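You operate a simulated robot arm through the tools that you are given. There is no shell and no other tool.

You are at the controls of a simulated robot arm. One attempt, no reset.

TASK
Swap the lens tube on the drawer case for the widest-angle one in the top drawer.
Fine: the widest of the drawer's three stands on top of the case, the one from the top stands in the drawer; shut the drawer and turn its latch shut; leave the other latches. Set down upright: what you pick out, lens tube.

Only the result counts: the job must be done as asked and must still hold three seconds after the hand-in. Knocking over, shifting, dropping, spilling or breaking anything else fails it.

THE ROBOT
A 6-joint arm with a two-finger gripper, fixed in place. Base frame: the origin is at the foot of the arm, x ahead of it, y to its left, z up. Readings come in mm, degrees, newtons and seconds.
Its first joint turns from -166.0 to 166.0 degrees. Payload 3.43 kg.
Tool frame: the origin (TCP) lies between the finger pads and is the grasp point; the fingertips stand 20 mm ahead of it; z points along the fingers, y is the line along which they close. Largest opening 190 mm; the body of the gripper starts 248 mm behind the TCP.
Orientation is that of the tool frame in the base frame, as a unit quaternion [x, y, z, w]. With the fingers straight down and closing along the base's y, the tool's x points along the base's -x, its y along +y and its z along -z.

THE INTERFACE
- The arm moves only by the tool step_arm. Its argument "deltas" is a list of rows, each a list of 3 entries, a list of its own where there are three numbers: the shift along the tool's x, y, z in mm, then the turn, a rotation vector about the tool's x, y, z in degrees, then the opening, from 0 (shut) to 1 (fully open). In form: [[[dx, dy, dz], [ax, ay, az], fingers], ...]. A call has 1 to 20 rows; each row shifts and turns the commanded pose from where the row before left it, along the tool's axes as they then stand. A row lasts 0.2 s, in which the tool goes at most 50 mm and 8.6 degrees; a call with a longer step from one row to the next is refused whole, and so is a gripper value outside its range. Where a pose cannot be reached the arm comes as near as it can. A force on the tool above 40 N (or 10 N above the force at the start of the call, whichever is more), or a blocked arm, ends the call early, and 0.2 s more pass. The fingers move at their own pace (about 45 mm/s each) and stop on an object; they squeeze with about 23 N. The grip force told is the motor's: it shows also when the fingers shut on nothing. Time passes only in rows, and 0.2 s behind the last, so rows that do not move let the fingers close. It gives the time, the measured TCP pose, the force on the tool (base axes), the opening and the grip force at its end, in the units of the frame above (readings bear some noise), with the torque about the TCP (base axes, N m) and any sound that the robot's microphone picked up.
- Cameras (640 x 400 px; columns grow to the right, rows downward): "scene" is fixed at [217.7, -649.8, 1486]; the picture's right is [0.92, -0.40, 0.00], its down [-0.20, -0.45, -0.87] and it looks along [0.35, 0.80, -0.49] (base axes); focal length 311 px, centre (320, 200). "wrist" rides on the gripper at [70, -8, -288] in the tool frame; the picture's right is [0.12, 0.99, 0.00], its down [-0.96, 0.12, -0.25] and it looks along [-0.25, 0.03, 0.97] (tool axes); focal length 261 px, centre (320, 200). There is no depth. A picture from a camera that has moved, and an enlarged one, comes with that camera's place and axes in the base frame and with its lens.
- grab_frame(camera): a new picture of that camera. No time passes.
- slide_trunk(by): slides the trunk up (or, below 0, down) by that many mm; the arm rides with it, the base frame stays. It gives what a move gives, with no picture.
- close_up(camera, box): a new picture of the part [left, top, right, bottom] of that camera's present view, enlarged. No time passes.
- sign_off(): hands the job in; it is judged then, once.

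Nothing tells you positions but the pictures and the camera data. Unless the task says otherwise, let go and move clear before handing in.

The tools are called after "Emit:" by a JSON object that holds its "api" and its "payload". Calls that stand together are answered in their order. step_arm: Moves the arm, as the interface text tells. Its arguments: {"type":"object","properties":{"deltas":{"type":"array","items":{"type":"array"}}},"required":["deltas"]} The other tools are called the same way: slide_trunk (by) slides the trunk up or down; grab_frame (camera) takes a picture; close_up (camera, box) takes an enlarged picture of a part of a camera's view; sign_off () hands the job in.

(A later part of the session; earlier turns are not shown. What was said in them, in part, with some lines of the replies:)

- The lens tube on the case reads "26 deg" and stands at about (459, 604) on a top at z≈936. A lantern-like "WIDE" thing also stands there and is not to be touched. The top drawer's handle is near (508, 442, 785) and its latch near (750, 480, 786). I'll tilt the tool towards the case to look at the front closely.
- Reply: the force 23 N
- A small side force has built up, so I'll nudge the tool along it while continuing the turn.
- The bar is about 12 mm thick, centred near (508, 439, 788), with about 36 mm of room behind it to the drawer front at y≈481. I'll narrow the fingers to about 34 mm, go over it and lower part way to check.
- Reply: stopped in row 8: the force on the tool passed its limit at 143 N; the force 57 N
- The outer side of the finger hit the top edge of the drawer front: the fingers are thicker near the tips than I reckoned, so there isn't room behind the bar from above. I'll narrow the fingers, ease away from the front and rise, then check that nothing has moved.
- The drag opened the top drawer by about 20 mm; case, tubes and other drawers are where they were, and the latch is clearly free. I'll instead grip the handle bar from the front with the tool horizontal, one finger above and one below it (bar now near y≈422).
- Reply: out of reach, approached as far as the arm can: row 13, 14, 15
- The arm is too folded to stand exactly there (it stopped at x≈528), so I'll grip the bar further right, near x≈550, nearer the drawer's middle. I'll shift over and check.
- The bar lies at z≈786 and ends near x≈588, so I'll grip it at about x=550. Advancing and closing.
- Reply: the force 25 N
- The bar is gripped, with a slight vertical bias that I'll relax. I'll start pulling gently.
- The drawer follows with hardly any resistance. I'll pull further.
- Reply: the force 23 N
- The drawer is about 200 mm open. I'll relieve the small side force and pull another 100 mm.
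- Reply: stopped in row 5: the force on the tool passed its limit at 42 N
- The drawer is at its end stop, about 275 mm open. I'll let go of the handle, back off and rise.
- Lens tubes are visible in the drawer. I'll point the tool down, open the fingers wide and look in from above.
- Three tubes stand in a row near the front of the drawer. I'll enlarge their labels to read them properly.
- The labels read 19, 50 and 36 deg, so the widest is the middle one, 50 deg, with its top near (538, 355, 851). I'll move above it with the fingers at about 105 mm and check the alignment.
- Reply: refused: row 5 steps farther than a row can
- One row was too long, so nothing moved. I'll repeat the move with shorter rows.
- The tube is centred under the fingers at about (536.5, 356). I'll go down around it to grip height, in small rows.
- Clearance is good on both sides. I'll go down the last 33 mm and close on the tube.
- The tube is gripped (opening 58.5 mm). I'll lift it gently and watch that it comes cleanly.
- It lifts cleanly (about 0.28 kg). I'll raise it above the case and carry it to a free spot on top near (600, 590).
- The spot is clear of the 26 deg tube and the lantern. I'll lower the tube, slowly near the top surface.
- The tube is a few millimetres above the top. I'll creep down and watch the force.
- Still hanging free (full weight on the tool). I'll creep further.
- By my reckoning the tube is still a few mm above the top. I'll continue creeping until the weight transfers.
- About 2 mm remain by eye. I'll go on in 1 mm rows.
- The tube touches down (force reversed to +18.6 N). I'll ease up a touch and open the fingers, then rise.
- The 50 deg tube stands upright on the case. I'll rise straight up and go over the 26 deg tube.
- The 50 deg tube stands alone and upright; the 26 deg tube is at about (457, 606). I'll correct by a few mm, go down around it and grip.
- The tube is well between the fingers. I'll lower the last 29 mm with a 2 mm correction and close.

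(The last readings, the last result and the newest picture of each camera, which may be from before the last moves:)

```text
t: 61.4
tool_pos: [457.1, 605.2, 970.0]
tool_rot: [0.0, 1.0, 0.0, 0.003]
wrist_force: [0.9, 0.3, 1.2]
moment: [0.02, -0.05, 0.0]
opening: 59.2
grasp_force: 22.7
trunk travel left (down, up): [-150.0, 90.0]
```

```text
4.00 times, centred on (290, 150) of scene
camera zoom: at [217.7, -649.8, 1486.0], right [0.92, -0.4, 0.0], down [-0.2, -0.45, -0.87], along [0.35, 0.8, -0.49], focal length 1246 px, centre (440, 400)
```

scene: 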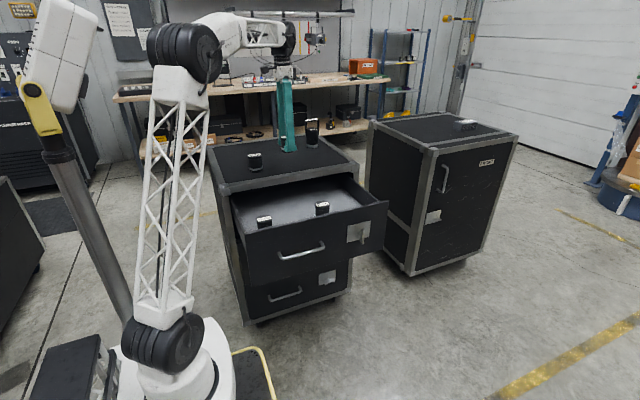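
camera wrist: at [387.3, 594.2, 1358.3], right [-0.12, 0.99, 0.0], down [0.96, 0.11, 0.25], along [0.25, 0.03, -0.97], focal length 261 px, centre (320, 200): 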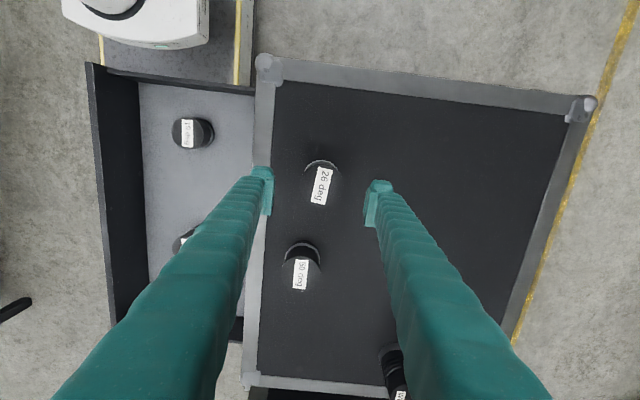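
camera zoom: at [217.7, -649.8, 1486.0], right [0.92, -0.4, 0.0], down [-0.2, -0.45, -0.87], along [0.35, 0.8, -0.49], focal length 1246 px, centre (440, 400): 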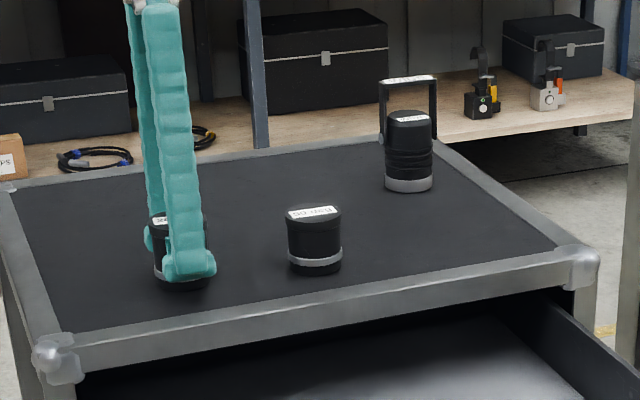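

Gripped. I'll lift the 26 deg tube and carry it over the free middle spot of the drawer.

Emit:
{"api": "step_arm", "payload": {"deltas": [[[0, 0, -5], [0, 0, 0], 0.0], [[0, 0, -15], [0, 0, 0], 0.0], [[0, 0, -30], [0, 0, 0], 0.0], [[0, 0, -40], [0, 0, 0], 0.0], [[-11.4, -35.6, 0], [0, 0, 0], 0.0], [[-11.4, -35.6, 0], [0, 0, 0], 0.0], [[-11.4, -35.6, 0], [0, 0, 0], 0.0], [[-11.4, -35.6, 0], [0, 0, 0], 0.0], [[-11.4, -35.6, 0], [0, 0, 0], 0.0], [[-11.4, -35.6, 0], [0, 0, 0], 0.0], [[-11.4, -35.6, 0], [0, 0, 0], 0.0], [[0, 0, 0], [0, 0, 0], 0.0]]}}

Emit:
{"api": "grab_frame", "payload": {"camera": "wrist"}}

Emit:
{"api": "close_up", "payload": {"camera": "scene", "box": [220, 100, 380, 240]}}

```text
t: 64.0
tool_pos: [537.3, 356.3, 1062.1]
tool_rot: [0.001, 1.0, 0.0, 0.003]
wrist_force: [-0.4, -0.7, -2.4]
moment: [-0.01, -0.02, 0.03]
opening: 59.4
grasp_force: 22.6
trunk travel left (down, up): [-150.0, 90.0]
```

```text
taken
camera wrist: at [464.1, 348.6, 1348.2], right [-0.12, 0.99, 0.0], down [0.96, 0.11, 0.25], along [0.25, 0.03, -0.97], focal length 261 px, centre (320, 200)
```

wrist: 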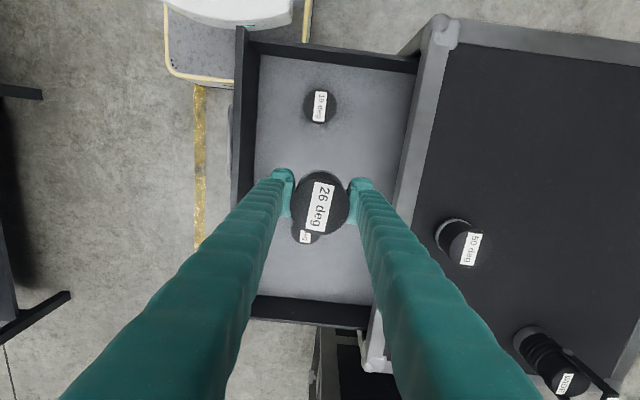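

```text
2.86 times, centred on (300, 170) of scene
camera zoom: at [217.7, -649.8, 1486.0], right [0.92, -0.4, 0.0], down [-0.2, -0.45, -0.87], along [0.35, 0.8, -0.49], focal length 890 px, centre (377, 286)
```

zoom: 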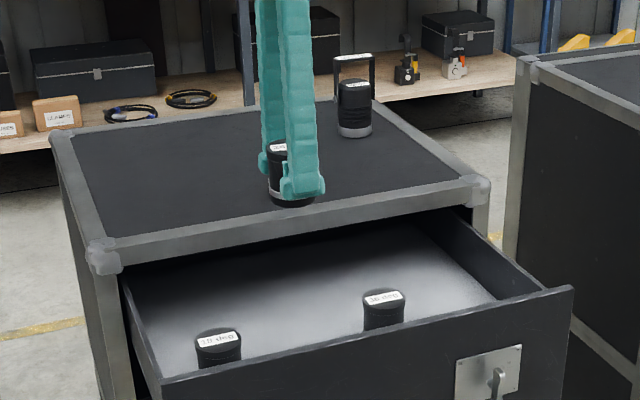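

I'm above the free spot between the 19 and 36 deg tubes. I'll lower towards the drawer floor and then creep.

Emit:
{"api": "step_arm", "payload": {"deltas": [[[0, 0, 30], [0, 0, 0], 0.0], [[0, 0, 35], [0, 0, 0], 0.0], [[0, 0, 35], [0, 0, 0], 0.0], [[0, 0, 35], [0, 0, 0], 0.0], [[0, 0, 35], [0, 0, 0], 0.0], [[0, 0, 30], [0, 0, 0], 0.0], [[0, 0, 20], [0, 0, 0], 0.0], [[0, 0, 4], [0, 0, 0], 0.0], [[0, 0, 0], [0, 0, 0], 0.0]]}}

Emit:
{"api": "close_up", "payload": {"camera": "scene", "box": [240, 140, 360, 240]}}

Emit:
{"api": "grab_frame", "payload": {"camera": "wrist"}}

```text
t: 66.0
tool_pos: [536.8, 356.9, 838.1]
tool_rot: [0.001, 1.0, 0.0, 0.002]
wrist_force: [0.0, 0.2, -2.5]
moment: [-0.02, -0.03, 0.03]
opening: 59.3
grasp_force: 23.3
trunk travel left (down, up): [-150.0, 90.0]
```

```text
4.00 times, centred on (300, 190) of scene
camera zoom: at [217.7, -649.8, 1486.0], right [0.92, -0.4, 0.0], down [-0.2, -0.45, -0.87], along [0.35, 0.8, -0.49], focal length 1246 px, centre (400, 240)
```

zoom: 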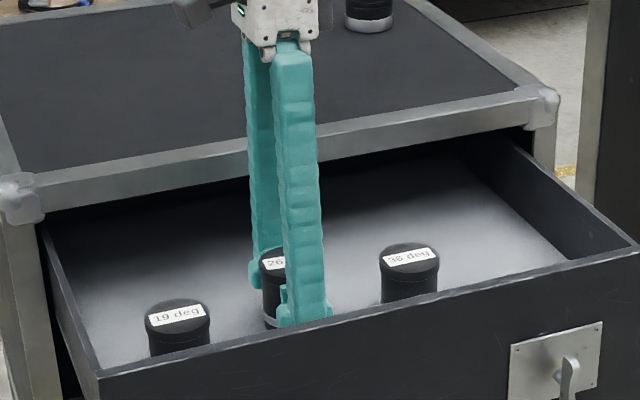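

```text
taken
camera wrist: at [464.3, 349.0, 1125.1], right [-0.12, 0.99, 0.0], down [0.96, 0.11, 0.25], along [0.25, 0.03, -0.97], focal length 261 px, centre (320, 200)
```

wrist: 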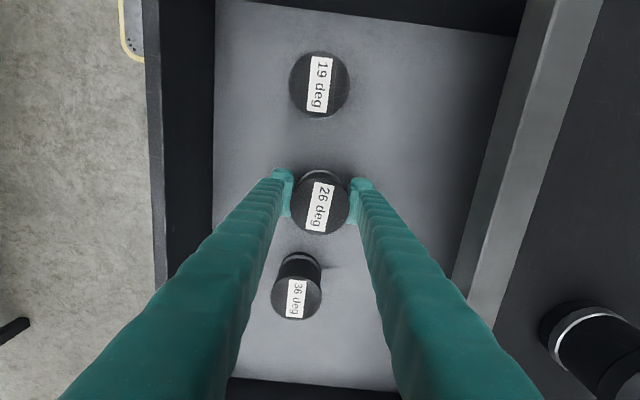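

Emit:
{"api": "step_arm", "payload": {"deltas": [[[0, 0, 2.5], [0, 0, 0], 0.0], [[0, 0, 2.5], [0, 0, 0], 0.0], [[0, 0, 2], [0, 0, 0], 0.0], [[0, 0, 1], [0, 0, 0], 0.0]]}}

```text
t: 67.0
tool_pos: [538.2, 355.9, 829.5]
tool_rot: [0.001, 1.0, 0.0, 0.002]
wrist_force: [-0.2, 0.1, -3.0]
moment: [-0.02, 0.01, 0.01]
opening: 59.4
grasp_force: 22.8
trunk travel left (down, up): [-150.0, 90.0]
```

The tube still hangs free at z≈829.5; contact should come near 826. I'll creep in 1 mm rows.

Emit:
{"api": "step_arm", "payload": {"deltas": [[[0, 0, 1], [0, 0, 0], 0.0], [[0, 0, 1], [0, 0, 0], 0.0]]}}

```text
t: 67.6
tool_pos: [537.4, 355.2, 827.3]
tool_rot: [0.001, 1.0, 0.001, 0.001]
wrist_force: [0.4, -0.3, -3.0]
moment: [0.02, 0.0, -0.01]
opening: 59.1
grasp_force: 23.3
trunk travel left (down, up): [-150.0, 90.0]
```

Emit:
{"api": "step_arm", "payload": {"deltas": [[[0, 0, 1], [0, 0, 0], 0.0], [[0, 0, 0.7], [0, 0, 0], 0.0]]}}

```text
t: 68.2
tool_pos: [537.2, 356.3, 825.7]
tool_rot: [0.001, 1.0, 0.0, 0.002]
wrist_force: [1.4, 0.0, 0.3]
moment: [0.05, 0.06, -0.04]
opening: 59.6
grasp_force: 23.1
trunk travel left (down, up): [-150.0, 90.0]
```

The weight has gone onto the floor (force about 0). I'll open the fingers and check.

Emit:
{"api": "step_arm", "payload": {"deltas": [[[0, 0, 0], [0, 0, 0], 0.33], [[0, 0, 0], [0, 0, 0], 0.4], [[0, 0, 0], [0, 0, 0], 0.5], [[0, 0, 0], [0, 0, 0], 0.55], [[0, 0, 0], [0, 0, 0], 0.55]]}}

Emit:
{"api": "close_up", "payload": {"camera": "scene", "box": [240, 140, 360, 240]}}

Emit:
{"api": "grab_frame", "payload": {"camera": "wrist"}}

```text
t: 69.4
tool_pos: [537.7, 355.6, 825.5]
tool_rot: [0.001, 1.0, 0.0, 0.002]
wrist_force: [0.5, -1.0, 0.0]
moment: [0.02, 0.01, -0.04]
opening: 104.4
grasp_force: 0.0
trunk travel left (down, up): [-150.0, 90.0]
```

```text
4.00 times, centred on (300, 190) of scene
camera zoom: at [217.7, -649.8, 1486.0], right [0.92, -0.4, 0.0], down [-0.2, -0.45, -0.87], along [0.35, 0.8, -0.49], focal length 1246 px, centre (400, 240)
```

zoom: 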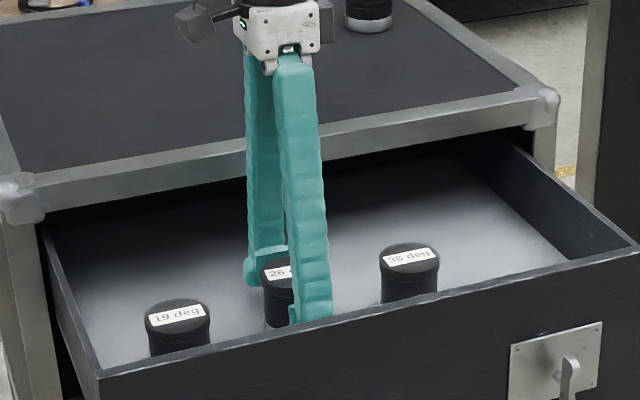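

```text
taken
camera wrist: at [465.2, 348.7, 1112.9], right [-0.12, 0.99, 0.0], down [0.96, 0.11, 0.25], along [0.25, 0.03, -0.97], focal length 261 px, centre (320, 200)
```

wrist: 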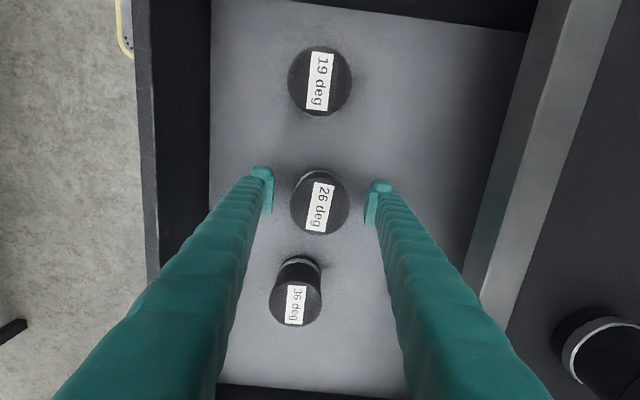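

All upright. I'll rise straight out of the drawer and move back in front of it.

Emit:
{"api": "step_arm", "payload": {"deltas": [[[0, 0, -15], [0, 0, 0], 0.55], [[0, 0, -30], [0, 0, 0], 0.55], [[0, 0, -38], [0, 0, 0], 0.55], [[0, 0, -38], [0, 0, 0], 0.55], [[0, 0, -38], [0, 0, 0], 0.55], [[0, 0, -38], [0, 0, 0], 0.55], [[0, 0, -38], [0, 0, 0], 0.55], [[0, -38, 0], [0, 0, 0], 0.3], [[0, -38, 0], [0, 0, 0], 0.1], [[0, -38, 0], [0, 0, 0], 0.0], [[0, -38, 0], [0, 0, 0], 0.0], [[0, -38, 0], [0, 0, 0], 0.0], [[0, -38, 0], [0, 0, 0], 0.0], [[0, -38, 0], [0, 0, 0], 0.0]]}}

Emit:
{"api": "close_up", "payload": {"camera": "scene", "box": [200, 110, 400, 280]}}

Emit:
{"api": "grab_frame", "payload": {"camera": "wrist"}}

```text
t: 72.4
tool_pos: [535.2, 89.5, 1061.2]
tool_rot: [0.001, 1.0, 0.0, 0.003]
wrist_force: [0.3, 0.1, 0.1]
moment: [-0.09, 0.02, 0.01]
opening: 0.2
grasp_force: 22.9
trunk travel left (down, up): [-150.0, 90.0]
```

```text
2.35 times, centred on (300, 195) of scene
camera zoom: at [217.7, -649.8, 1486.0], right [0.92, -0.4, 0.0], down [-0.2, -0.45, -0.87], along [0.35, 0.8, -0.49], focal length 733 px, centre (367, 212)
```

zoom: 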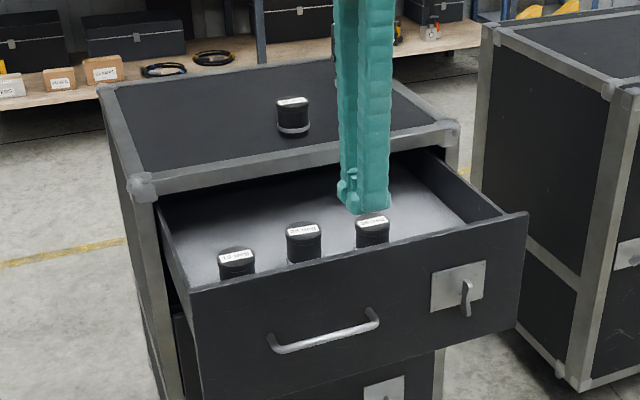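

```text
taken
camera wrist: at [463.3, 81.6, 1348.4], right [-0.12, 0.99, 0.0], down [0.96, 0.11, 0.25], along [0.25, 0.03, -0.97], focal length 261 px, centre (320, 200)
```

wrist: 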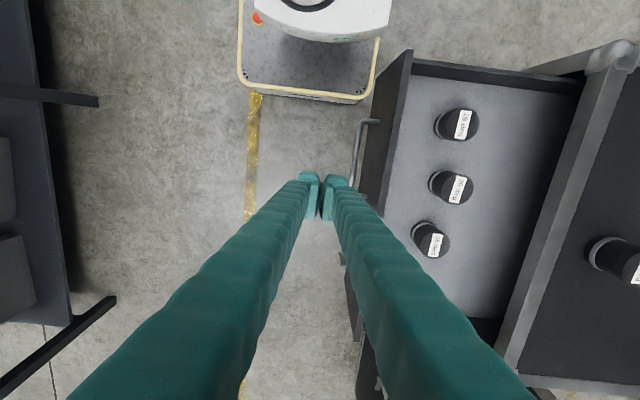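

All three tubes in the drawer and the 50 deg tube on top stand well. I'll turn the tool horizontal and go in front of the drawer at x≈640, between handle and latch, to push it shut.

Emit:
{"api": "step_arm", "payload": {"deltas": [[[0, 0, 0], [-8.18, 0, 0], 0.0], [[0, 0, 0], [-8.18, 0, 0], 0.0], [[0, 0, 0], [-8.18, 0, 0], 0.0], [[0, 0, 0], [-8.18, 0, 0], 0.0], [[0, 0, 0], [-8.18, 0, 0], 0.0], [[0, 0, 0], [-8.18, 0, 0], 0.0], [[0, 0, 0], [-8.18, 0, 0], 0.0], [[0, 0, 0], [-8.18, 0, 0], 0.0], [[0, 0, 0], [-8.18, 0, 0], 0.0], [[0, 0, 0], [-8.18, 0, 0], 0.0], [[0, 0, 0], [-8.18, 0, 0], 0.0], [[-35, 0, 0], [0, 0, 0], 0.0], [[-35, 0, 0], [0, 0, 0], 0.0], [[-35, 0, 0], [0, 0, 0], 0.0]]}}

Emit:
{"api": "grab_frame", "payload": {"camera": "wrist"}}

Emit:
{"api": "grab_frame", "payload": {"camera": "scene"}}

```text
t: 75.4
tool_pos: [640.7, 88.7, 1062.2]
tool_rot: [-0.001, 0.707, 0.707, 0.003]
wrist_force: [-1.7, -0.3, 0.0]
moment: [-0.09, 0.0, -0.08]
opening: 0.0
grasp_force: 23.1
trunk travel left (down, up): [-150.0, 90.0]
```

```text
taken
camera wrist: at [568.9, -197.0, 1053.1], right [-0.12, 0.0, 0.99], down [0.96, -0.25, 0.12], along [0.25, 0.97, 0.03], focal length 261 px, centre (320, 200)
```

wrist: 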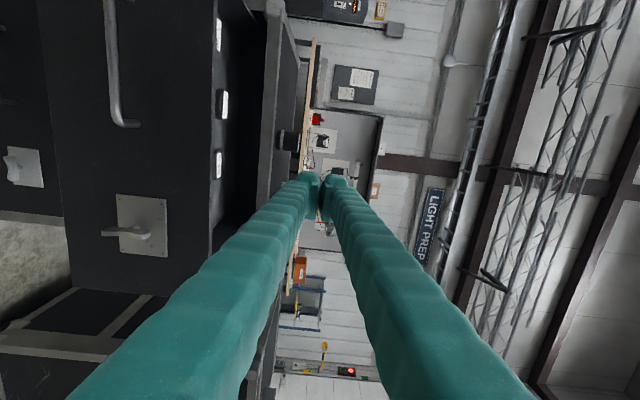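

```text
taken
```

scene: 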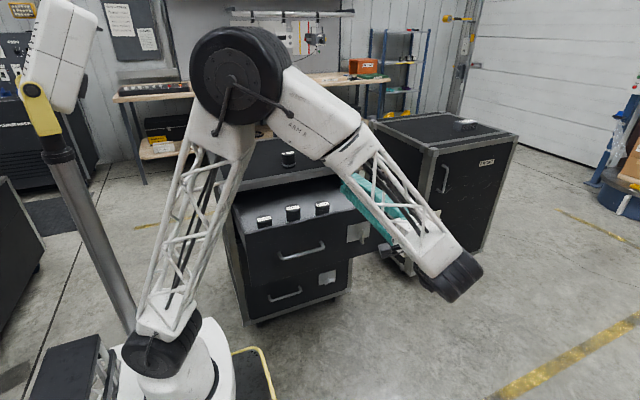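

Now down in front of the drawer.

Emit:
{"api": "step_arm", "payload": {"deltas": [[[0, -38.9, 0], [0, 0, 0], 0.0], [[0, -38.9, 0], [0, 0, 0], 0.0], [[0, -38.9, 0], [0, 0, 0], 0.0], [[0, -38.9, 0], [0, 0, 0], 0.0], [[0, -38.9, 0], [0, 0, 0], 0.0], [[0, -38.9, 0], [0, 0, 0], 0.0], [[0, -38.9, 0], [0, 0, 0], 0.0]]}}

Emit:
{"api": "grab_frame", "payload": {"camera": "wrist"}}

Emit:
{"api": "grab_frame", "payload": {"camera": "scene"}}

```text
t: 77.0
tool_pos: [639.9, 90.5, 788.2]
tool_rot: [-0.001, 0.707, 0.707, 0.003]
wrist_force: [-0.7, -0.3, 0.8]
moment: [-0.16, -0.03, -0.07]
opening: 0.0
grasp_force: 23.0
trunk travel left (down, up): [-150.0, 90.0]
```

```text
taken
camera wrist: at [569.9, -196.8, 779.4], right [-0.12, 0.0, 0.99], down [0.96, -0.25, 0.12], along [0.25, 0.97, 0.03], focal length 261 px, centre (320, 200)
```

wrist: 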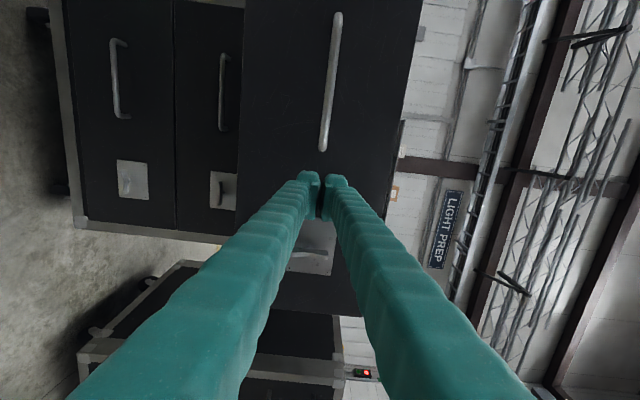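

```text
taken
```

scene: 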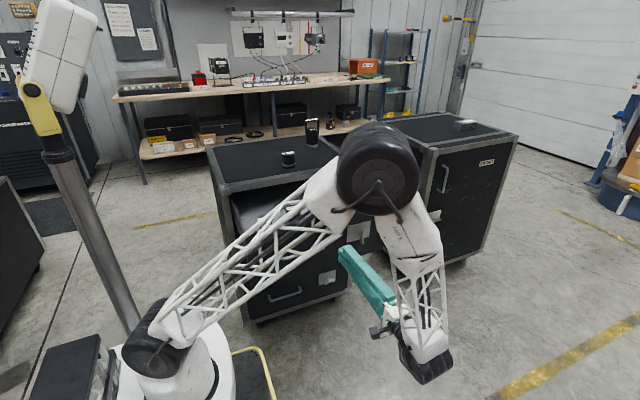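

The fingers are lined up with bare drawer front. I'll approach, touch it gently, then push.

Emit:
{"api": "step_arm", "payload": {"deltas": [[[0, 0, 20], [0, 0, 0], 0.0], [[0, 0, 20], [0, 0, 0], 0.0], [[0, 0, 20], [0, 0, 0], 0.0], [[0, 0, 12], [0, 0, 0], 0.0], [[0, 0, 6], [0, 0, 0], 0.0], [[0, 0, 6], [0, 0, 0], 0.0], [[0, 0, 6], [0, 0, 0], 0.0], [[0, 0, 6], [0, 0, 0], 0.0], [[0, 0, 6], [0, 0, 0], 0.0]]}}

Emit:
{"api": "grab_frame", "payload": {"camera": "wrist"}}

Emit:
{"api": "close_up", "payload": {"camera": "scene", "box": [200, 130, 420, 330]}}

```text
t: 79.0
tool_pos: [641.0, 191.7, 789.3]
tool_rot: [-0.001, 0.707, 0.707, 0.001]
wrist_force: [-0.4, 0.0, 0.0]
moment: [0.04, 0.03, 0.0]
opening: 0.0
grasp_force: 34.7
trunk travel left (down, up): [-150.0, 90.0]
```

```text
taken
camera wrist: at [570.1, -95.0, 779.2], right [-0.12, 0.0, 0.99], down [0.96, -0.25, 0.12], along [0.25, 0.97, 0.03], focal length 261 px, centre (320, 200)
```

wrist: 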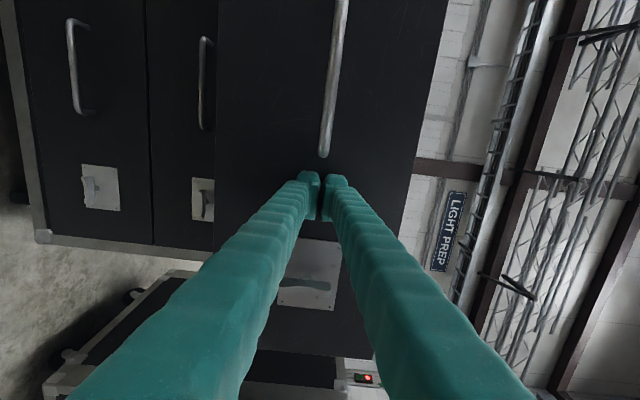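

```text
2.00 times, centred on (310, 230) of scene
camera zoom: at [217.7, -649.8, 1486.0], right [0.92, -0.4, 0.0], down [-0.2, -0.45, -0.87], along [0.35, 0.8, -0.49], focal length 623 px, centre (340, 140)
```

zoom: 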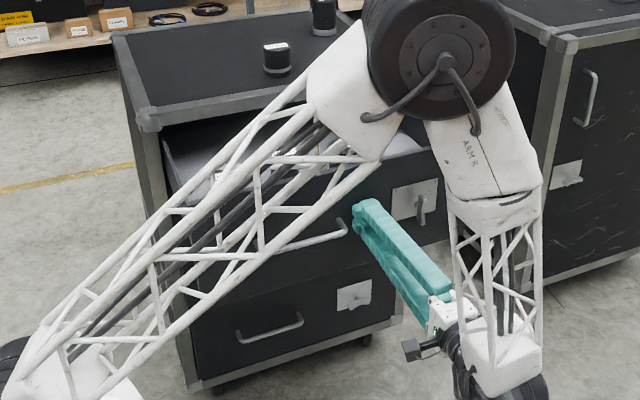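

Close to contact. I'll push at a steady, moderate pace.

Emit:
{"api": "step_arm", "payload": {"deltas": [[[0, 0, 6], [0, 0, 0], 0.0], [[0, 0, 6], [0, 0, 0], 0.0], [[0, 0, 8], [0, 0, 0], 0.0], [[0, 0, 10], [0, 0, 0], 0.0], [[0, 0, 12], [0, 0, 0], 0.0], [[0, 0, 12], [0, 0, 0], 0.0], [[0, 0, 12], [0, 0, 0], 0.0], [[0, 0, 12], [0, 0, 0], 0.0]]}}

Emit:
{"api": "grab_frame", "payload": {"camera": "wrist"}}

Emit:
{"api": "close_up", "payload": {"camera": "scene", "box": [200, 130, 420, 330]}}

```text
t: 80.8
tool_pos: [642.1, 269.4, 787.3]
tool_rot: [-0.001, 0.708, 0.707, 0.003]
wrist_force: [0.2, -0.7, -0.1]
moment: [0.02, 0.01, 0.03]
opening: 0.0
grasp_force: 34.1
trunk travel left (down, up): [-150.0, 90.0]
```

```text
taken
camera wrist: at [570.1, -17.1, 779.3], right [-0.12, 0.0, 0.99], down [0.96, -0.25, 0.12], along [0.25, 0.97, 0.03], focal length 261 px, centre (320, 200)
```

wrist: 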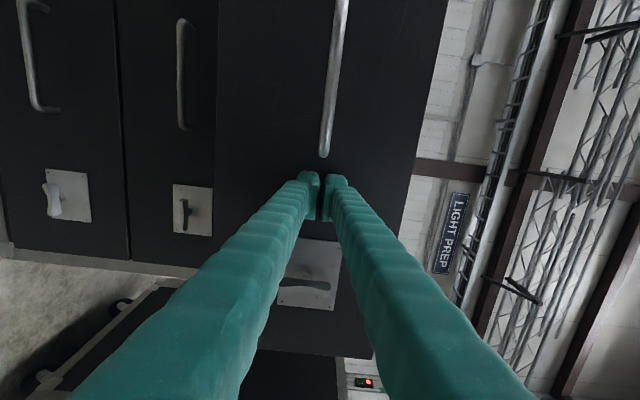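

```text
2.00 times, centred on (310, 230) of scene
camera zoom: at [217.7, -649.8, 1486.0], right [0.92, -0.4, 0.0], down [-0.2, -0.45, -0.87], along [0.35, 0.8, -0.49], focal length 623 px, centre (340, 140)
```

zoom: 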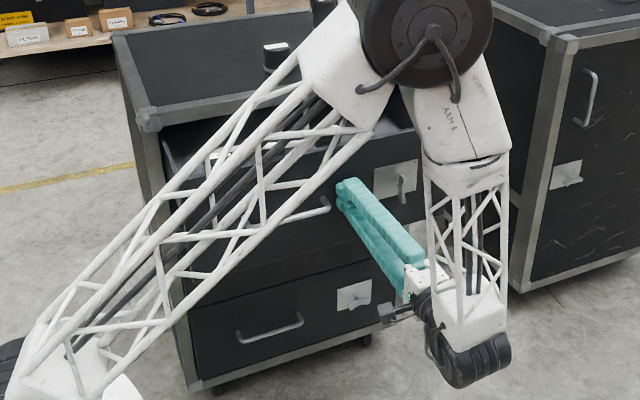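

The drawer moves along with the fingers. I'll keep pushing at the same pace.

Emit:
{"api": "step_arm", "payload": {"deltas": [[[0, 0, 12], [0, 0, 0], 0.0], [[0, 0, 13], [0, 0, 0], 0.0], [[0, 0, 13], [0, 0, 0], 0.0], [[0, 0, 13], [0, 0, 0], 0.0], [[0, 0, 13], [0, 0, 0], 0.0], [[0, 0, 13], [0, 0, 0], 0.0], [[0, 0, 13], [0, 0, 0], 0.0], [[0, 0, 13], [0, 0, 0], 0.0], [[0, 0, 13], [0, 0, 0], 0.0], [[0, 0, 13], [0, 0, 0], 0.0], [[0, 0, 13], [0, 0, 0], 0.0]]}}

Emit:
{"api": "grab_frame", "payload": {"camera": "wrist"}}

Emit:
{"api": "close_up", "payload": {"camera": "scene", "box": [200, 130, 420, 330]}}

```text
t: 83.2
tool_pos: [642.7, 409.6, 788.6]
tool_rot: [-0.001, 0.707, 0.707, 0.002]
wrist_force: [-0.1, -0.6, 0.1]
moment: [0.03, 0.03, 0.0]
opening: 0.2
grasp_force: 34.2
trunk travel left (down, up): [-150.0, 90.0]
```

```text
taken
camera wrist: at [571.7, 124.0, 780.6], right [-0.12, 0.0, 0.99], down [0.96, -0.25, 0.12], along [0.25, 0.97, 0.03], focal length 261 px, centre (320, 200)
```

wrist: 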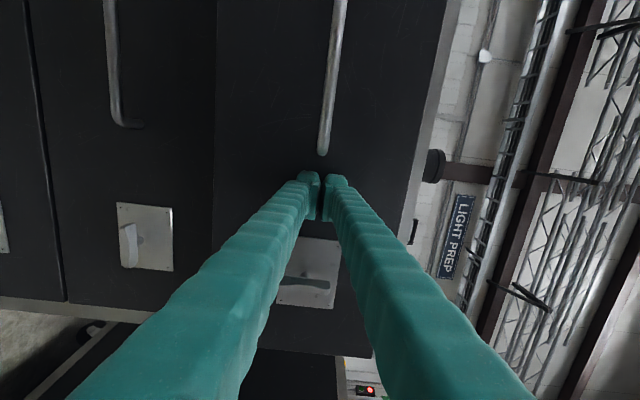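

```text
2.00 times, centred on (310, 230) of scene
camera zoom: at [217.7, -649.8, 1486.0], right [0.92, -0.4, 0.0], down [-0.2, -0.45, -0.87], along [0.35, 0.8, -0.49], focal length 623 px, centre (340, 140)
```

zoom: 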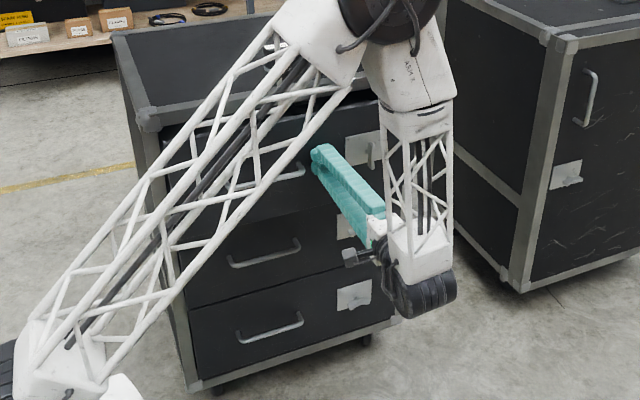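

Nearly shut; I'll go on more slowly until it seats.

Emit:
{"api": "step_arm", "payload": {"deltas": [[[0, 0, 10], [0, 0, 0], 0.0], [[0, 0, 10], [0, 0, 0], 0.0], [[0, 0, 8], [0, 0, 0], 0.0], [[0, 0, 5], [0, 0, 0], 0.0], [[0, 0, 4], [0, 0, 0], 0.0], [[0, 0, 4], [0, 0, 0], 0.0], [[0, 0, 4], [0, 0, 0], 0.0], [[0, 0, 3], [0, 0, 0], 0.0]]}}

Emit:
{"api": "grab_frame", "payload": {"camera": "wrist"}}

Emit:
{"api": "close_up", "payload": {"camera": "scene", "box": [200, 130, 380, 250]}}

```text
t: 85.0
tool_pos: [642.6, 458.9, 789.7]
tool_rot: [0.0, 0.707, 0.707, 0.001]
wrist_force: [-2.9, -9.8, -2.6]
moment: [-0.03, -0.11, 0.15]
opening: 5.9
grasp_force: 33.9
trunk travel left (down, up): [-150.0, 90.0]
```

```text
taken
camera wrist: at [571.0, 172.2, 780.3], right [-0.12, 0.0, 0.99], down [0.96, -0.25, 0.12], along [0.25, 0.97, 0.03], focal length 261 px, centre (320, 200)
```

wrist: 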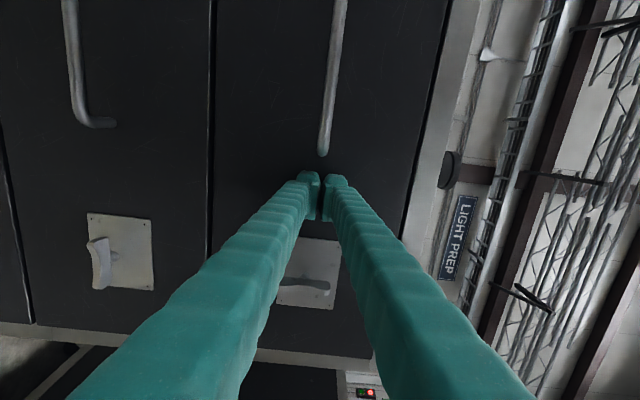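

```text
3.33 times, centred on (290, 190) of scene
camera zoom: at [217.7, -649.8, 1486.0], right [0.92, -0.4, 0.0], down [-0.2, -0.45, -0.87], along [0.35, 0.8, -0.49], focal length 1038 px, centre (420, 233)
```

zoom: 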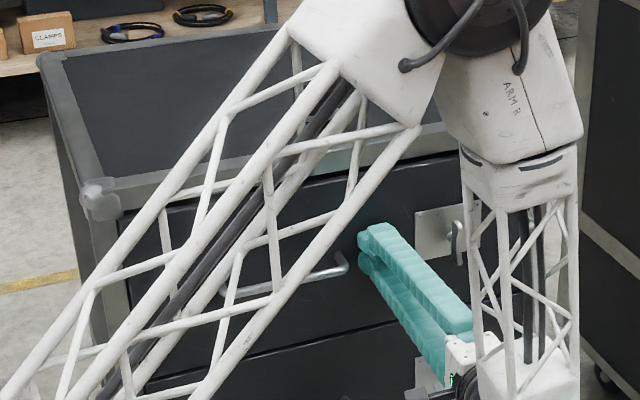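

Force is starting to build (-9.8 N). I'll press a little further to make sure it is fully seated.

Emit:
{"api": "step_arm", "payload": {"deltas": [[[0, 0, 2], [0, 0, 0], 0.0], [[0, 0, 2], [0, 0, 0], 0.0]]}}

Emit:
{"api": "close_up", "payload": {"camera": "wrist", "box": [180, 0, 480, 200]}}

```text
t: 85.5
tool_pos: [643.7, 458.5, 790.6]
tool_rot: [0.0, 0.707, 0.707, 0.002]
wrist_force: [-7.2, -49.3, -0.7]
moment: [0.06, -0.26, 0.28]
opening: 5.9
grasp_force: 35.0
trunk travel left (down, up): [-150.0, 90.0]
stopped in row 2: the force on the tool passed its limit at 51 N (the readings are from after the stop); the commanded pose is now the measured one
```

```text
2.00 times, centred on (330, 100) of wrist
camera zoom: at [570.7, 172.6, 780.3], right [-0.12, 0.0, 0.99], down [0.96, -0.25, 0.12], along [0.25, 0.97, 0.03], focal length 521 px, centre (300, 400)
```

zoom: 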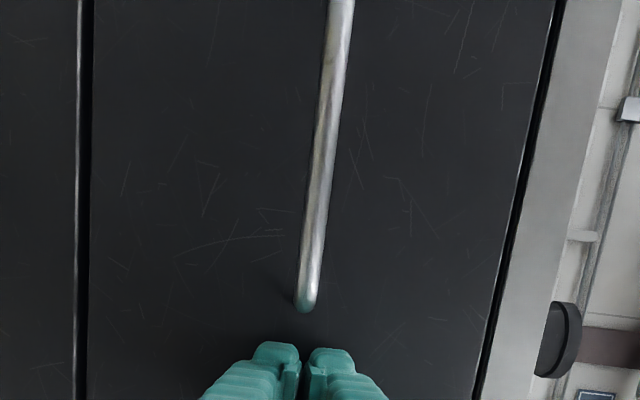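

The drawer is hard against its stop: shut. I'll back off and line up in front of the latch again, fingers turned to match the vertical wing.

Emit:
{"api": "step_arm", "payload": {"deltas": [[[0, 0, -3], [0, 0, 0], 0.0], [[0, 0, -15], [0, 0, 0], 0.1], [[0, 0, -35], [0, 0, 0], 0.3], [[0, 0, -40], [0, 0, 0], 0.3], [[-27, -1, 0], [0, 0, 0], 0.3], [[-27, -1, 0], [0, 0, -8.1], 0.3]]}}

Emit:
{"api": "grab_frame", "payload": {"camera": "wrist"}}

Emit:
{"api": "close_up", "payload": {"camera": "scene", "box": [200, 130, 380, 250]}}

```text
t: 86.9
tool_pos: [696.7, 369.2, 784.7]
tool_rot: [-0.051, 0.706, 0.704, 0.051]
wrist_force: [0.4, -0.1, 0.3]
moment: [-0.06, 0.03, -0.01]
opening: 56.9
grasp_force: 0.0
trunk travel left (down, up): [-150.0, 90.0]
```

```text
taken
camera wrist: at [627.2, 82.3, 766.4], right [-0.26, 0.0, 0.97], down [0.94, -0.25, 0.25], along [0.24, 0.97, 0.06], focal length 261 px, centre (320, 200)
```

wrist: 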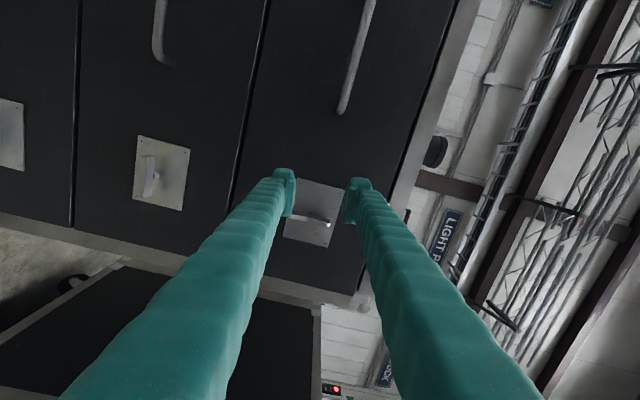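

```text
3.33 times, centred on (290, 190) of scene
camera zoom: at [217.7, -649.8, 1486.0], right [0.92, -0.4, 0.0], down [-0.2, -0.45, -0.87], along [0.35, 0.8, -0.49], focal length 1038 px, centre (420, 233)
```

zoom: 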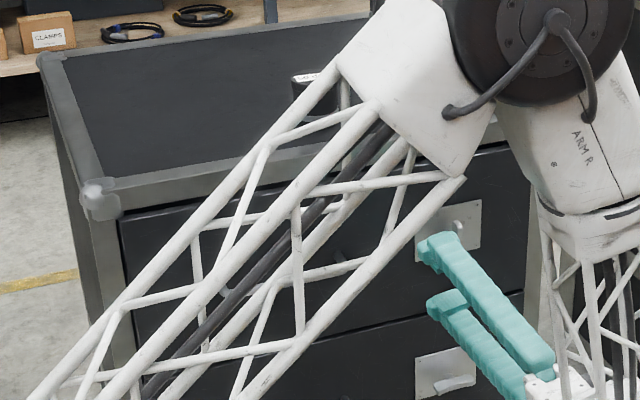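

Emit:
{"api": "step_arm", "payload": {"deltas": [[[0, 0, 0], [0, 0, -8.1], 0.3], [[0, 0, 0], [0, 0, -8.1], 0.3], [[0, 0, 0], [0, 0, -8.1], 0.3], [[0, 0, 0], [0, 0, -8.1], 0.3], [[0, 0, 0], [0, 0, -8.1], 0.3], [[0, 0, 0], [0, 0, -8.1], 0.3], [[0, 0, 0], [0, 0, -8.1], 0.3], [[0, 0, 0], [0, 0, -8.1], 0.3], [[0, 0, 0], [0, 0, -8.1], 0.3], [[0, 0, 0], [0, 0, -8.2], 0.3], [[0, -18, 0], [0, 0, 0], 0.3], [[0, -18, 0], [0, 0, 0], 0.3], [[0, -18, 0], [0, 0, 0], 0.3], [[0, 0, 0], [0, 0, 0], 0.3]]}}

Emit:
{"api": "close_up", "payload": {"camera": "wrist", "box": [220, 100, 420, 230]}}

Emit:
{"api": "grab_frame", "payload": {"camera": "scene"}}

```text
t: 89.9
tool_pos: [749.1, 368.6, 786.8]
tool_rot: [-0.497, 0.503, 0.502, 0.497]
wrist_force: [-0.1, 0.2, -0.2]
moment: [0.0, 0.02, 0.01]
opening: 57.1
grasp_force: 0.1
trunk travel left (down, up): [-150.0, 90.0]
```

```text
3.08 times, centred on (320, 165) of wrist
camera zoom: at [755.9, 82.2, 715.8], right [-0.99, 0.0, -0.11], down [-0.11, -0.25, 0.96], along [-0.03, 0.97, 0.24], focal length 802 px, centre (320, 308)
```

zoom: 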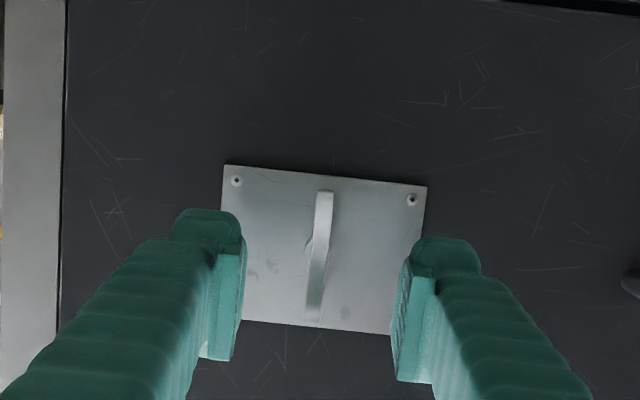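

```text
taken
```

scene: 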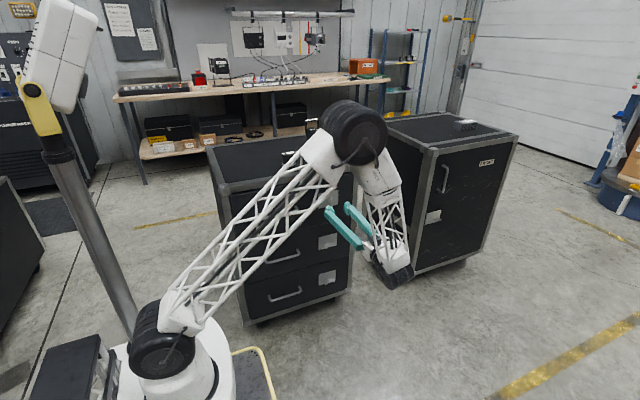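

The wing is centred between the fingers. I'll advance and grip it.

Emit:
{"api": "step_arm", "payload": {"deltas": [[[0, 0, 20], [0, 0, 0], 0.3], [[0, 0, 20], [0, 0, 0], 0.3], [[0, 0, 20], [0, 0, 0], 0.3], [[0, 0, 19], [0, 0, 0], 0.3], [[0, 0, 0], [0, 0, 0], 0.0], [[0, 0, 0], [0, 0, 0], 0.0], [[0, 0, 0], [0, 0, 0], 0.0], [[0, 0, 0], [0, 0, 0], 0.0], [[0, 0, 0], [0, 0, 0], 0.0]]}}

Emit:
{"api": "close_up", "payload": {"camera": "wrist", "box": [220, 100, 420, 230]}}

```text
t: 91.9
tool_pos: [750.7, 448.1, 785.3]
tool_rot: [-0.497, 0.503, 0.502, 0.497]
wrist_force: [11.9, 2.7, 1.8]
moment: [-0.02, -0.02, -0.05]
opening: 12.7
grasp_force: 45.0
trunk travel left (down, up): [-150.0, 90.0]
```

```text
3.08 times, centred on (320, 165) of wrist
camera zoom: at [756.5, 161.1, 715.8], right [-0.99, 0.0, -0.11], down [-0.11, -0.25, 0.96], along [-0.02, 0.97, 0.24], focal length 802 px, centre (320, 308)
```

zoom: 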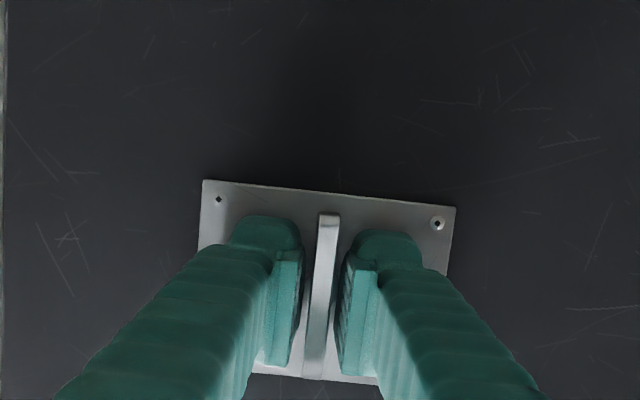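

Gripped. I'll relieve the small side force and turn clockwise back towards horizontal.

Emit:
{"api": "step_arm", "payload": {"deltas": [[[0, -0.7, 0], [0, 0, 4], 0.0], [[0, 0, 0], [0, 0, 5], 0.0], [[0, 0, 0], [0, 0, 5], 0.0], [[0, 0, 0], [0, 0, 5], 0.0], [[0, 0, 0], [0, 0, 5], 0.0], [[0, 0, 0], [0, 0, 5], 0.0]]}}

Emit:
{"api": "close_up", "payload": {"camera": "wrist", "box": [220, 100, 420, 230]}}

```text
t: 93.3
tool_pos: [750.5, 445.8, 786.1]
tool_rot: [-0.356, 0.612, 0.611, 0.355]
wrist_force: [13.9, 1.6, -5.5]
moment: [-0.07, -0.04, -0.12]
opening: 12.6
grasp_force: 45.0
trunk travel left (down, up): [-150.0, 90.0]
```

```text
3.08 times, centred on (320, 165) of wrist
camera zoom: at [722.3, 160.6, 720.8], right [-0.92, 0.0, 0.39], down [0.38, -0.25, 0.89], along [0.1, 0.97, 0.23], focal length 802 px, centre (320, 308)
```

zoom: 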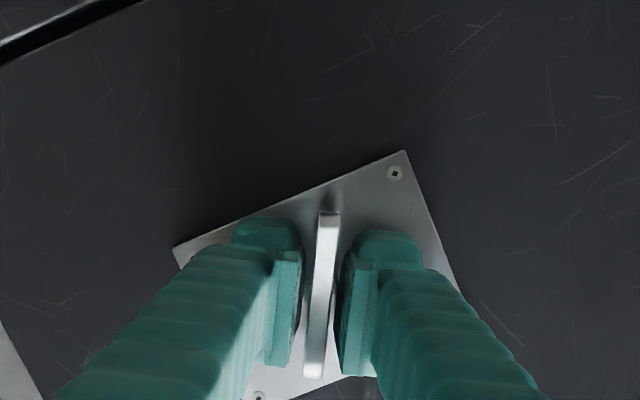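

The knob follows. I'll continue turning with a slight correction.

Emit:
{"api": "step_arm", "payload": {"deltas": [[[0, -0.5, 0], [0, 0, 5], 0.0], [[0, -0.4, 0], [0, 0, 5], 0.0], [[0, 0, 0], [0, 0, 5], 0.0], [[0, 0, 0], [0, 0, 5], 0.0], [[0, 0, 0], [0, 0, 5], 0.0], [[0, 0, 0], [0, 0, 5], 0.0]]}}

Emit:
{"api": "close_up", "payload": {"camera": "wrist", "box": [220, 100, 420, 230]}}

```text
t: 94.7
tool_pos: [752.0, 447.4, 785.3]
tool_rot: [-0.184, 0.684, 0.682, 0.185]
wrist_force: [14.8, 1.9, -6.4]
moment: [0.05, -0.04, -0.26]
opening: 12.5
grasp_force: 45.3
trunk travel left (down, up): [-150.0, 90.0]
```

```text
3.08 times, centred on (320, 165) of wrist
camera zoom: at [694.2, 160.7, 742.6], right [-0.6, 0.0, 0.8], down [0.77, -0.25, 0.59], along [0.2, 0.97, 0.15], focal length 802 px, centre (320, 308)
```

zoom: 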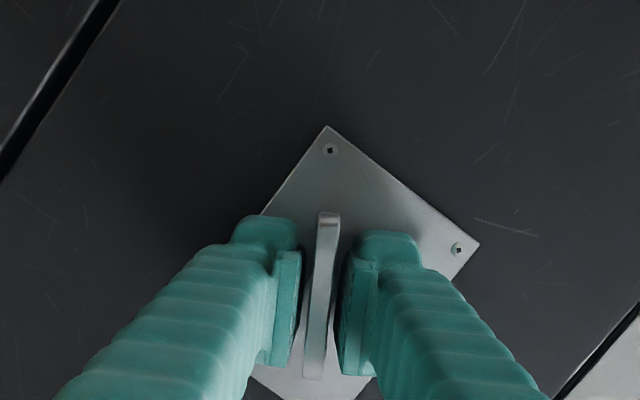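

Emit:
{"api": "step_arm", "payload": {"deltas": [[[-0.3, -0.4, 0], [0, 0, 5], 0.0], [[-0.2, -0.3, 0], [0, 0, 5], 0.0], [[0, 0, 0], [0, 0, 5], 0.0], [[0, 0, 0], [0, 0, 5], 0.0], [[0, 0, 0], [0, 0, 5], 0.0], [[0, 0, 0], [0, 0, 5], 0.0]]}}

Emit:
{"api": "close_up", "payload": {"camera": "wrist", "box": [220, 100, 420, 230]}}

```text
t: 96.1
tool_pos: [750.4, 448.4, 784.5]
tool_rot: [-0.002, 0.708, 0.706, 0.002]
wrist_force: [5.9, -1.2, -17.2]
moment: [-0.13, 0.03, 0.15]
opening: 12.8
grasp_force: 45.1
trunk travel left (down, up): [-150.0, 90.0]
```

```text
3.08 times, centred on (320, 165) of wrist
camera zoom: at [680.7, 161.1, 775.8], right [-0.12, 0.0, 0.99], down [0.96, -0.25, 0.12], along [0.25, 0.97, 0.03], focal length 802 px, centre (320, 308)
```

zoom: 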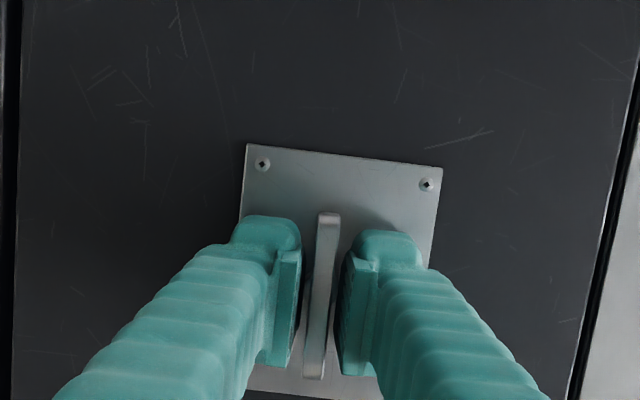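

The wing is back at about horizontal. I'll turn a few degrees more to make sure it is at its stop.

Emit:
{"api": "step_arm", "payload": {"deltas": [[[0, -0.8, 0], [0, 0, 4], 0.0], [[0, 0, 0], [0, 0, 4], 0.0]]}}

Emit:
{"api": "close_up", "payload": {"camera": "wrist", "box": [220, 100, 420, 230]}}

```text
t: 96.7
tool_pos: [751.7, 448.1, 783.5]
tool_rot: [0.048, 0.706, 0.705, -0.047]
wrist_force: [5.2, 1.1, -15.4]
moment: [-0.11, -0.27, 0.0]
opening: 12.6
grasp_force: 45.2
trunk travel left (down, up): [-150.0, 90.0]
```

```text
3.08 times, centred on (320, 165) of wrist
camera zoom: at [680.0, 161.0, 785.3], right [0.01, 0.0, 1.0], down [0.97, -0.25, -0.01], along [0.25, 0.97, -0.01], focal length 802 px, centre (320, 308)
```

zoom: 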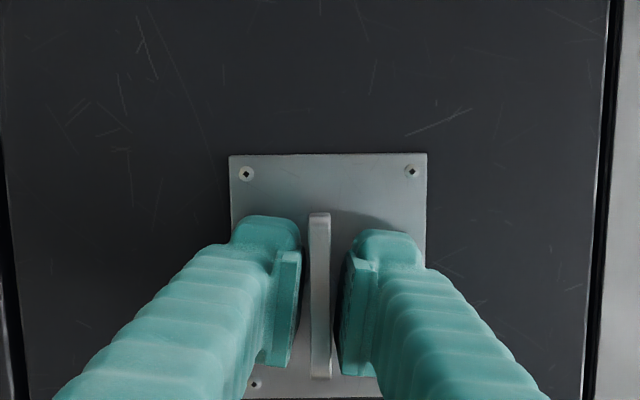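

Emit:
{"api": "step_arm", "payload": {"deltas": [[[0, -0.6, 0], [0, 0, 4], 0.0], [[0, 0, 0], [0, 0, 0], 0.0]]}}

Emit:
{"api": "close_up", "payload": {"camera": "wrist", "box": [220, 100, 420, 230]}}

```text
t: 97.3
tool_pos: [750.7, 447.9, 784.3]
tool_rot: [0.071, 0.704, 0.703, -0.072]
wrist_force: [-1.7, -1.6, -8.0]
moment: [-0.06, -0.46, 0.13]
opening: 12.7
grasp_force: 45.0
trunk travel left (down, up): [-150.0, 90.0]
```

```text
3.08 times, centred on (320, 165) of wrist
camera zoom: at [680.1, 161.0, 789.9], right [0.08, 0.0, 1.0], down [0.97, -0.25, -0.08], along [0.25, 0.97, -0.02], focal length 802 px, centre (320, 308)
```

zoom: 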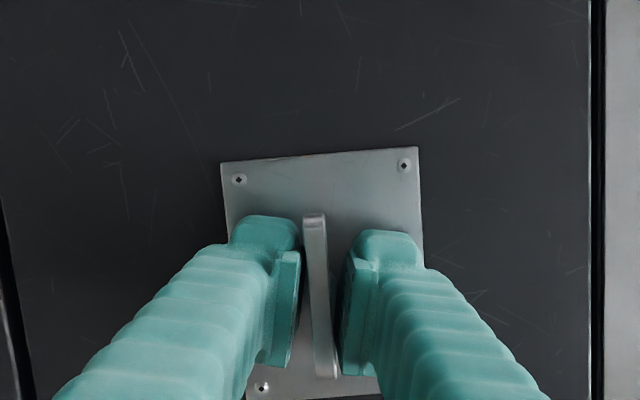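

The picture matches the original shut stop. I'll open the fingers here without turning, back straight off and check the latch.

Emit:
{"api": "step_arm", "payload": {"deltas": [[[0, 0, 0], [0, 0, 0], 0.3], [[0, 0, 0], [0, 0, 0], 0.3], [[0, 0, 0], [0, 0, 0], 0.3], [[0, 0, 0], [0, 0, 0], 0.3], [[0, 0, -20], [0, 0, 0], 0.3], [[0, 0, -30], [0, 0, 0], 0.3], [[0, 0, -40], [0, 0, 0], 0.3], [[0, 0, 0], [0, 0, -5.7], 0.3], [[0, 0, 0], [0, 0, -5.7], 0.3]]}}

Emit:
{"api": "close_up", "payload": {"camera": "wrist", "box": [220, 100, 420, 230]}}

Emit:
{"api": "grab_frame", "payload": {"camera": "scene"}}

```text
t: 99.3
tool_pos: [750.6, 357.5, 784.2]
tool_rot: [0.001, 0.708, 0.706, 0.0]
wrist_force: [-0.1, 0.2, 0.7]
moment: [0.0, 0.01, 0.0]
opening: 56.8
grasp_force: 0.0
trunk travel left (down, up): [-150.0, 90.0]
```

```text
3.08 times, centred on (320, 165) of wrist
camera zoom: at [679.7, 70.7, 775.8], right [-0.12, 0.0, 0.99], down [0.96, -0.25, 0.11], along [0.25, 0.97, 0.03], focal length 802 px, centre (320, 308)
```

zoom: 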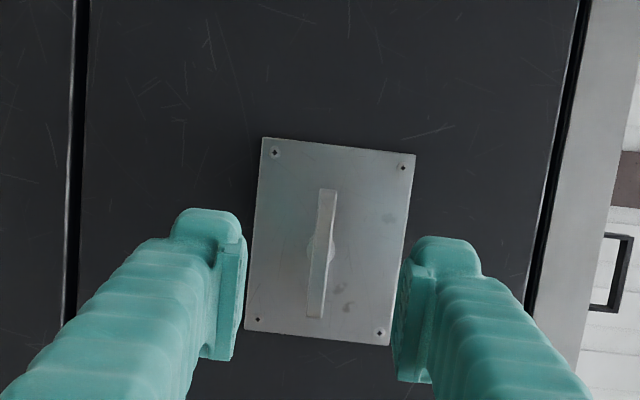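

```text
taken
```

scene: 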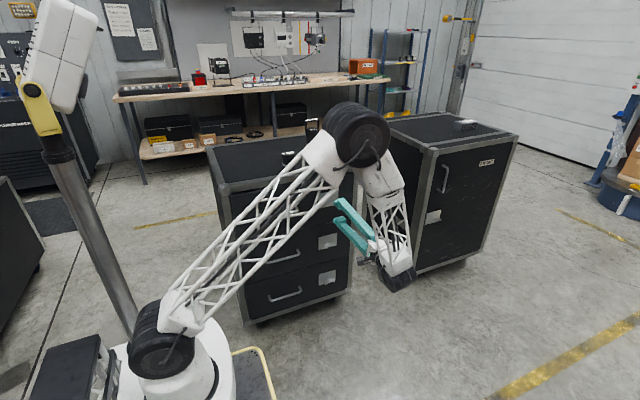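

The latch is horizontal again as at the start. I'll move the arm well clear and take a last look at everything.

Emit:
{"api": "step_arm", "payload": {"deltas": [[[0, 0, -30], [0, 0, 0], 0.3], [[0, 0, -30], [0, 0, 0], 0.3], [[0, 30, -20], [0, 0, 0], 0.3], [[0, 40, 0], [0, 0, 0], 0.3], [[0, 40, 0], [0, 0, 0], 0.3], [[0, 40, 0], [0, 0, 0], 0.3], [[0, 40, 0], [0, 0, 0], 0.3], [[0, 40, 0], [0, 0, 0], 0.3], [[0, 40, 0], [0, 0, 0], 0.3], [[0, 20, 0], [0, 0, 0], 0.3]]}}

Emit:
{"api": "grab_frame", "payload": {"camera": "scene"}}

Emit:
{"api": "close_up", "payload": {"camera": "scene", "box": [200, 100, 370, 210]}}

Emit:
{"api": "close_up", "payload": {"camera": "scene", "box": [210, 180, 370, 330]}}

Emit:
{"api": "grab_frame", "payload": {"camera": "wrist"}}

```text
t: 101.5
tool_pos: [753.3, 279.0, 1074.9]
tool_rot: [0.001, 0.707, 0.708, -0.001]
wrist_force: [0.0, 0.1, -0.9]
moment: [0.07, -0.03, 0.06]
opening: 57.2
grasp_force: 0.1
trunk travel left (down, up): [-150.0, 90.0]
```

```text
taken
```

scene: 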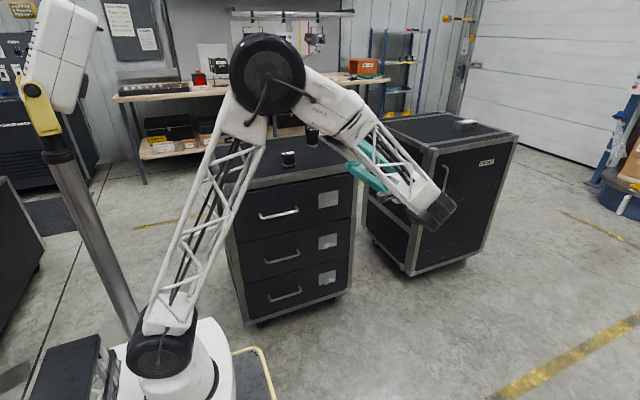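

```text
3.64 times, centred on (285, 155) of scene
camera zoom: at [217.7, -649.8, 1486.0], right [0.92, -0.4, 0.0], down [-0.2, -0.45, -0.87], along [0.35, 0.8, -0.49], focal length 1132 px, centre (447, 364)
```

zoom: 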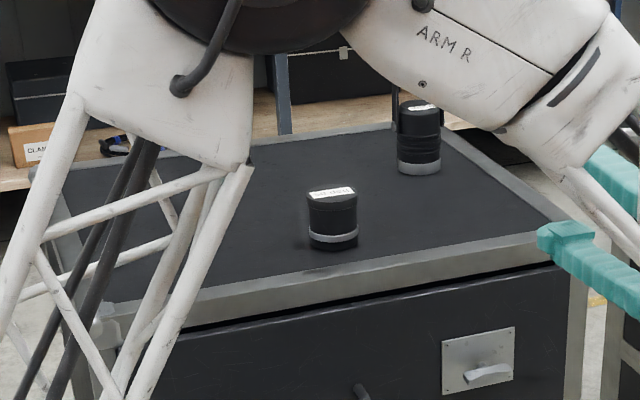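

```text
2.67 times, centred on (290, 255) of scene
camera zoom: at [217.7, -649.8, 1486.0], right [0.92, -0.4, 0.0], down [-0.2, -0.45, -0.87], along [0.35, 0.8, -0.49], focal length 830 px, centre (400, 53)
```

zoom: 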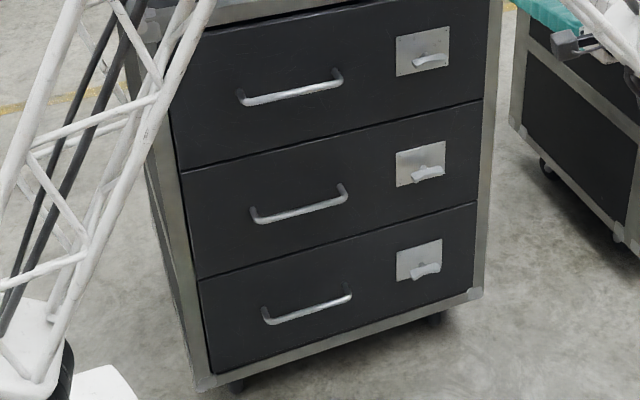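

```text
taken
camera wrist: at [682.6, -7.8, 1066.6], right [-0.12, 0.0, 0.99], down [0.96, -0.25, 0.11], along [0.25, 0.97, 0.03], focal length 261 px, centre (320, 200)
```

wrist: 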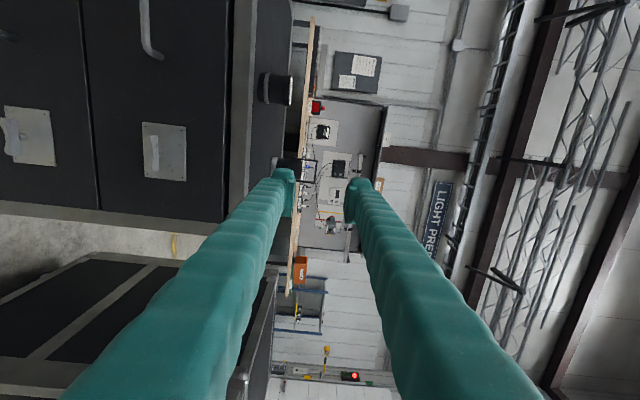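

The 50 deg tube stands upright on top of the case and the 26 deg one is in the drawer. The drawer is shut with its latch back in the shut position. The lantern and the other two latches look just as they did at the start. The arm is clear and holds nothing, so I'm handing in.

Emit:
{"api": "sign_off", "payload": {}}

```text
The job is handed in.
```

The swap is done and handed in. I haven't seen a result from the judging.

- **On the case:** the 50 deg tube, the widest of the drawer's three (19, 36 and 50), stands upright on top, about 140 mm to the right of where the 26 deg one stood.
- **In the drawer:** the 26 deg tube stands in the middle spot the 50 came from. All three tubes were upright when I last saw them, before closing. I closed the drawer gently but did not open it again to check.
- **Drawer and latch:** the top drawer is pushed hard against its stop, and its latch is turned back to its original shut position. I didn't touch the other two latches.
- **One bump:** on my first try for the handle, a finger struck the top edge of the drawer front at 143 N. It dragged the already unlatched drawer open about 20 mm, and in the pictures nothing else had moved.
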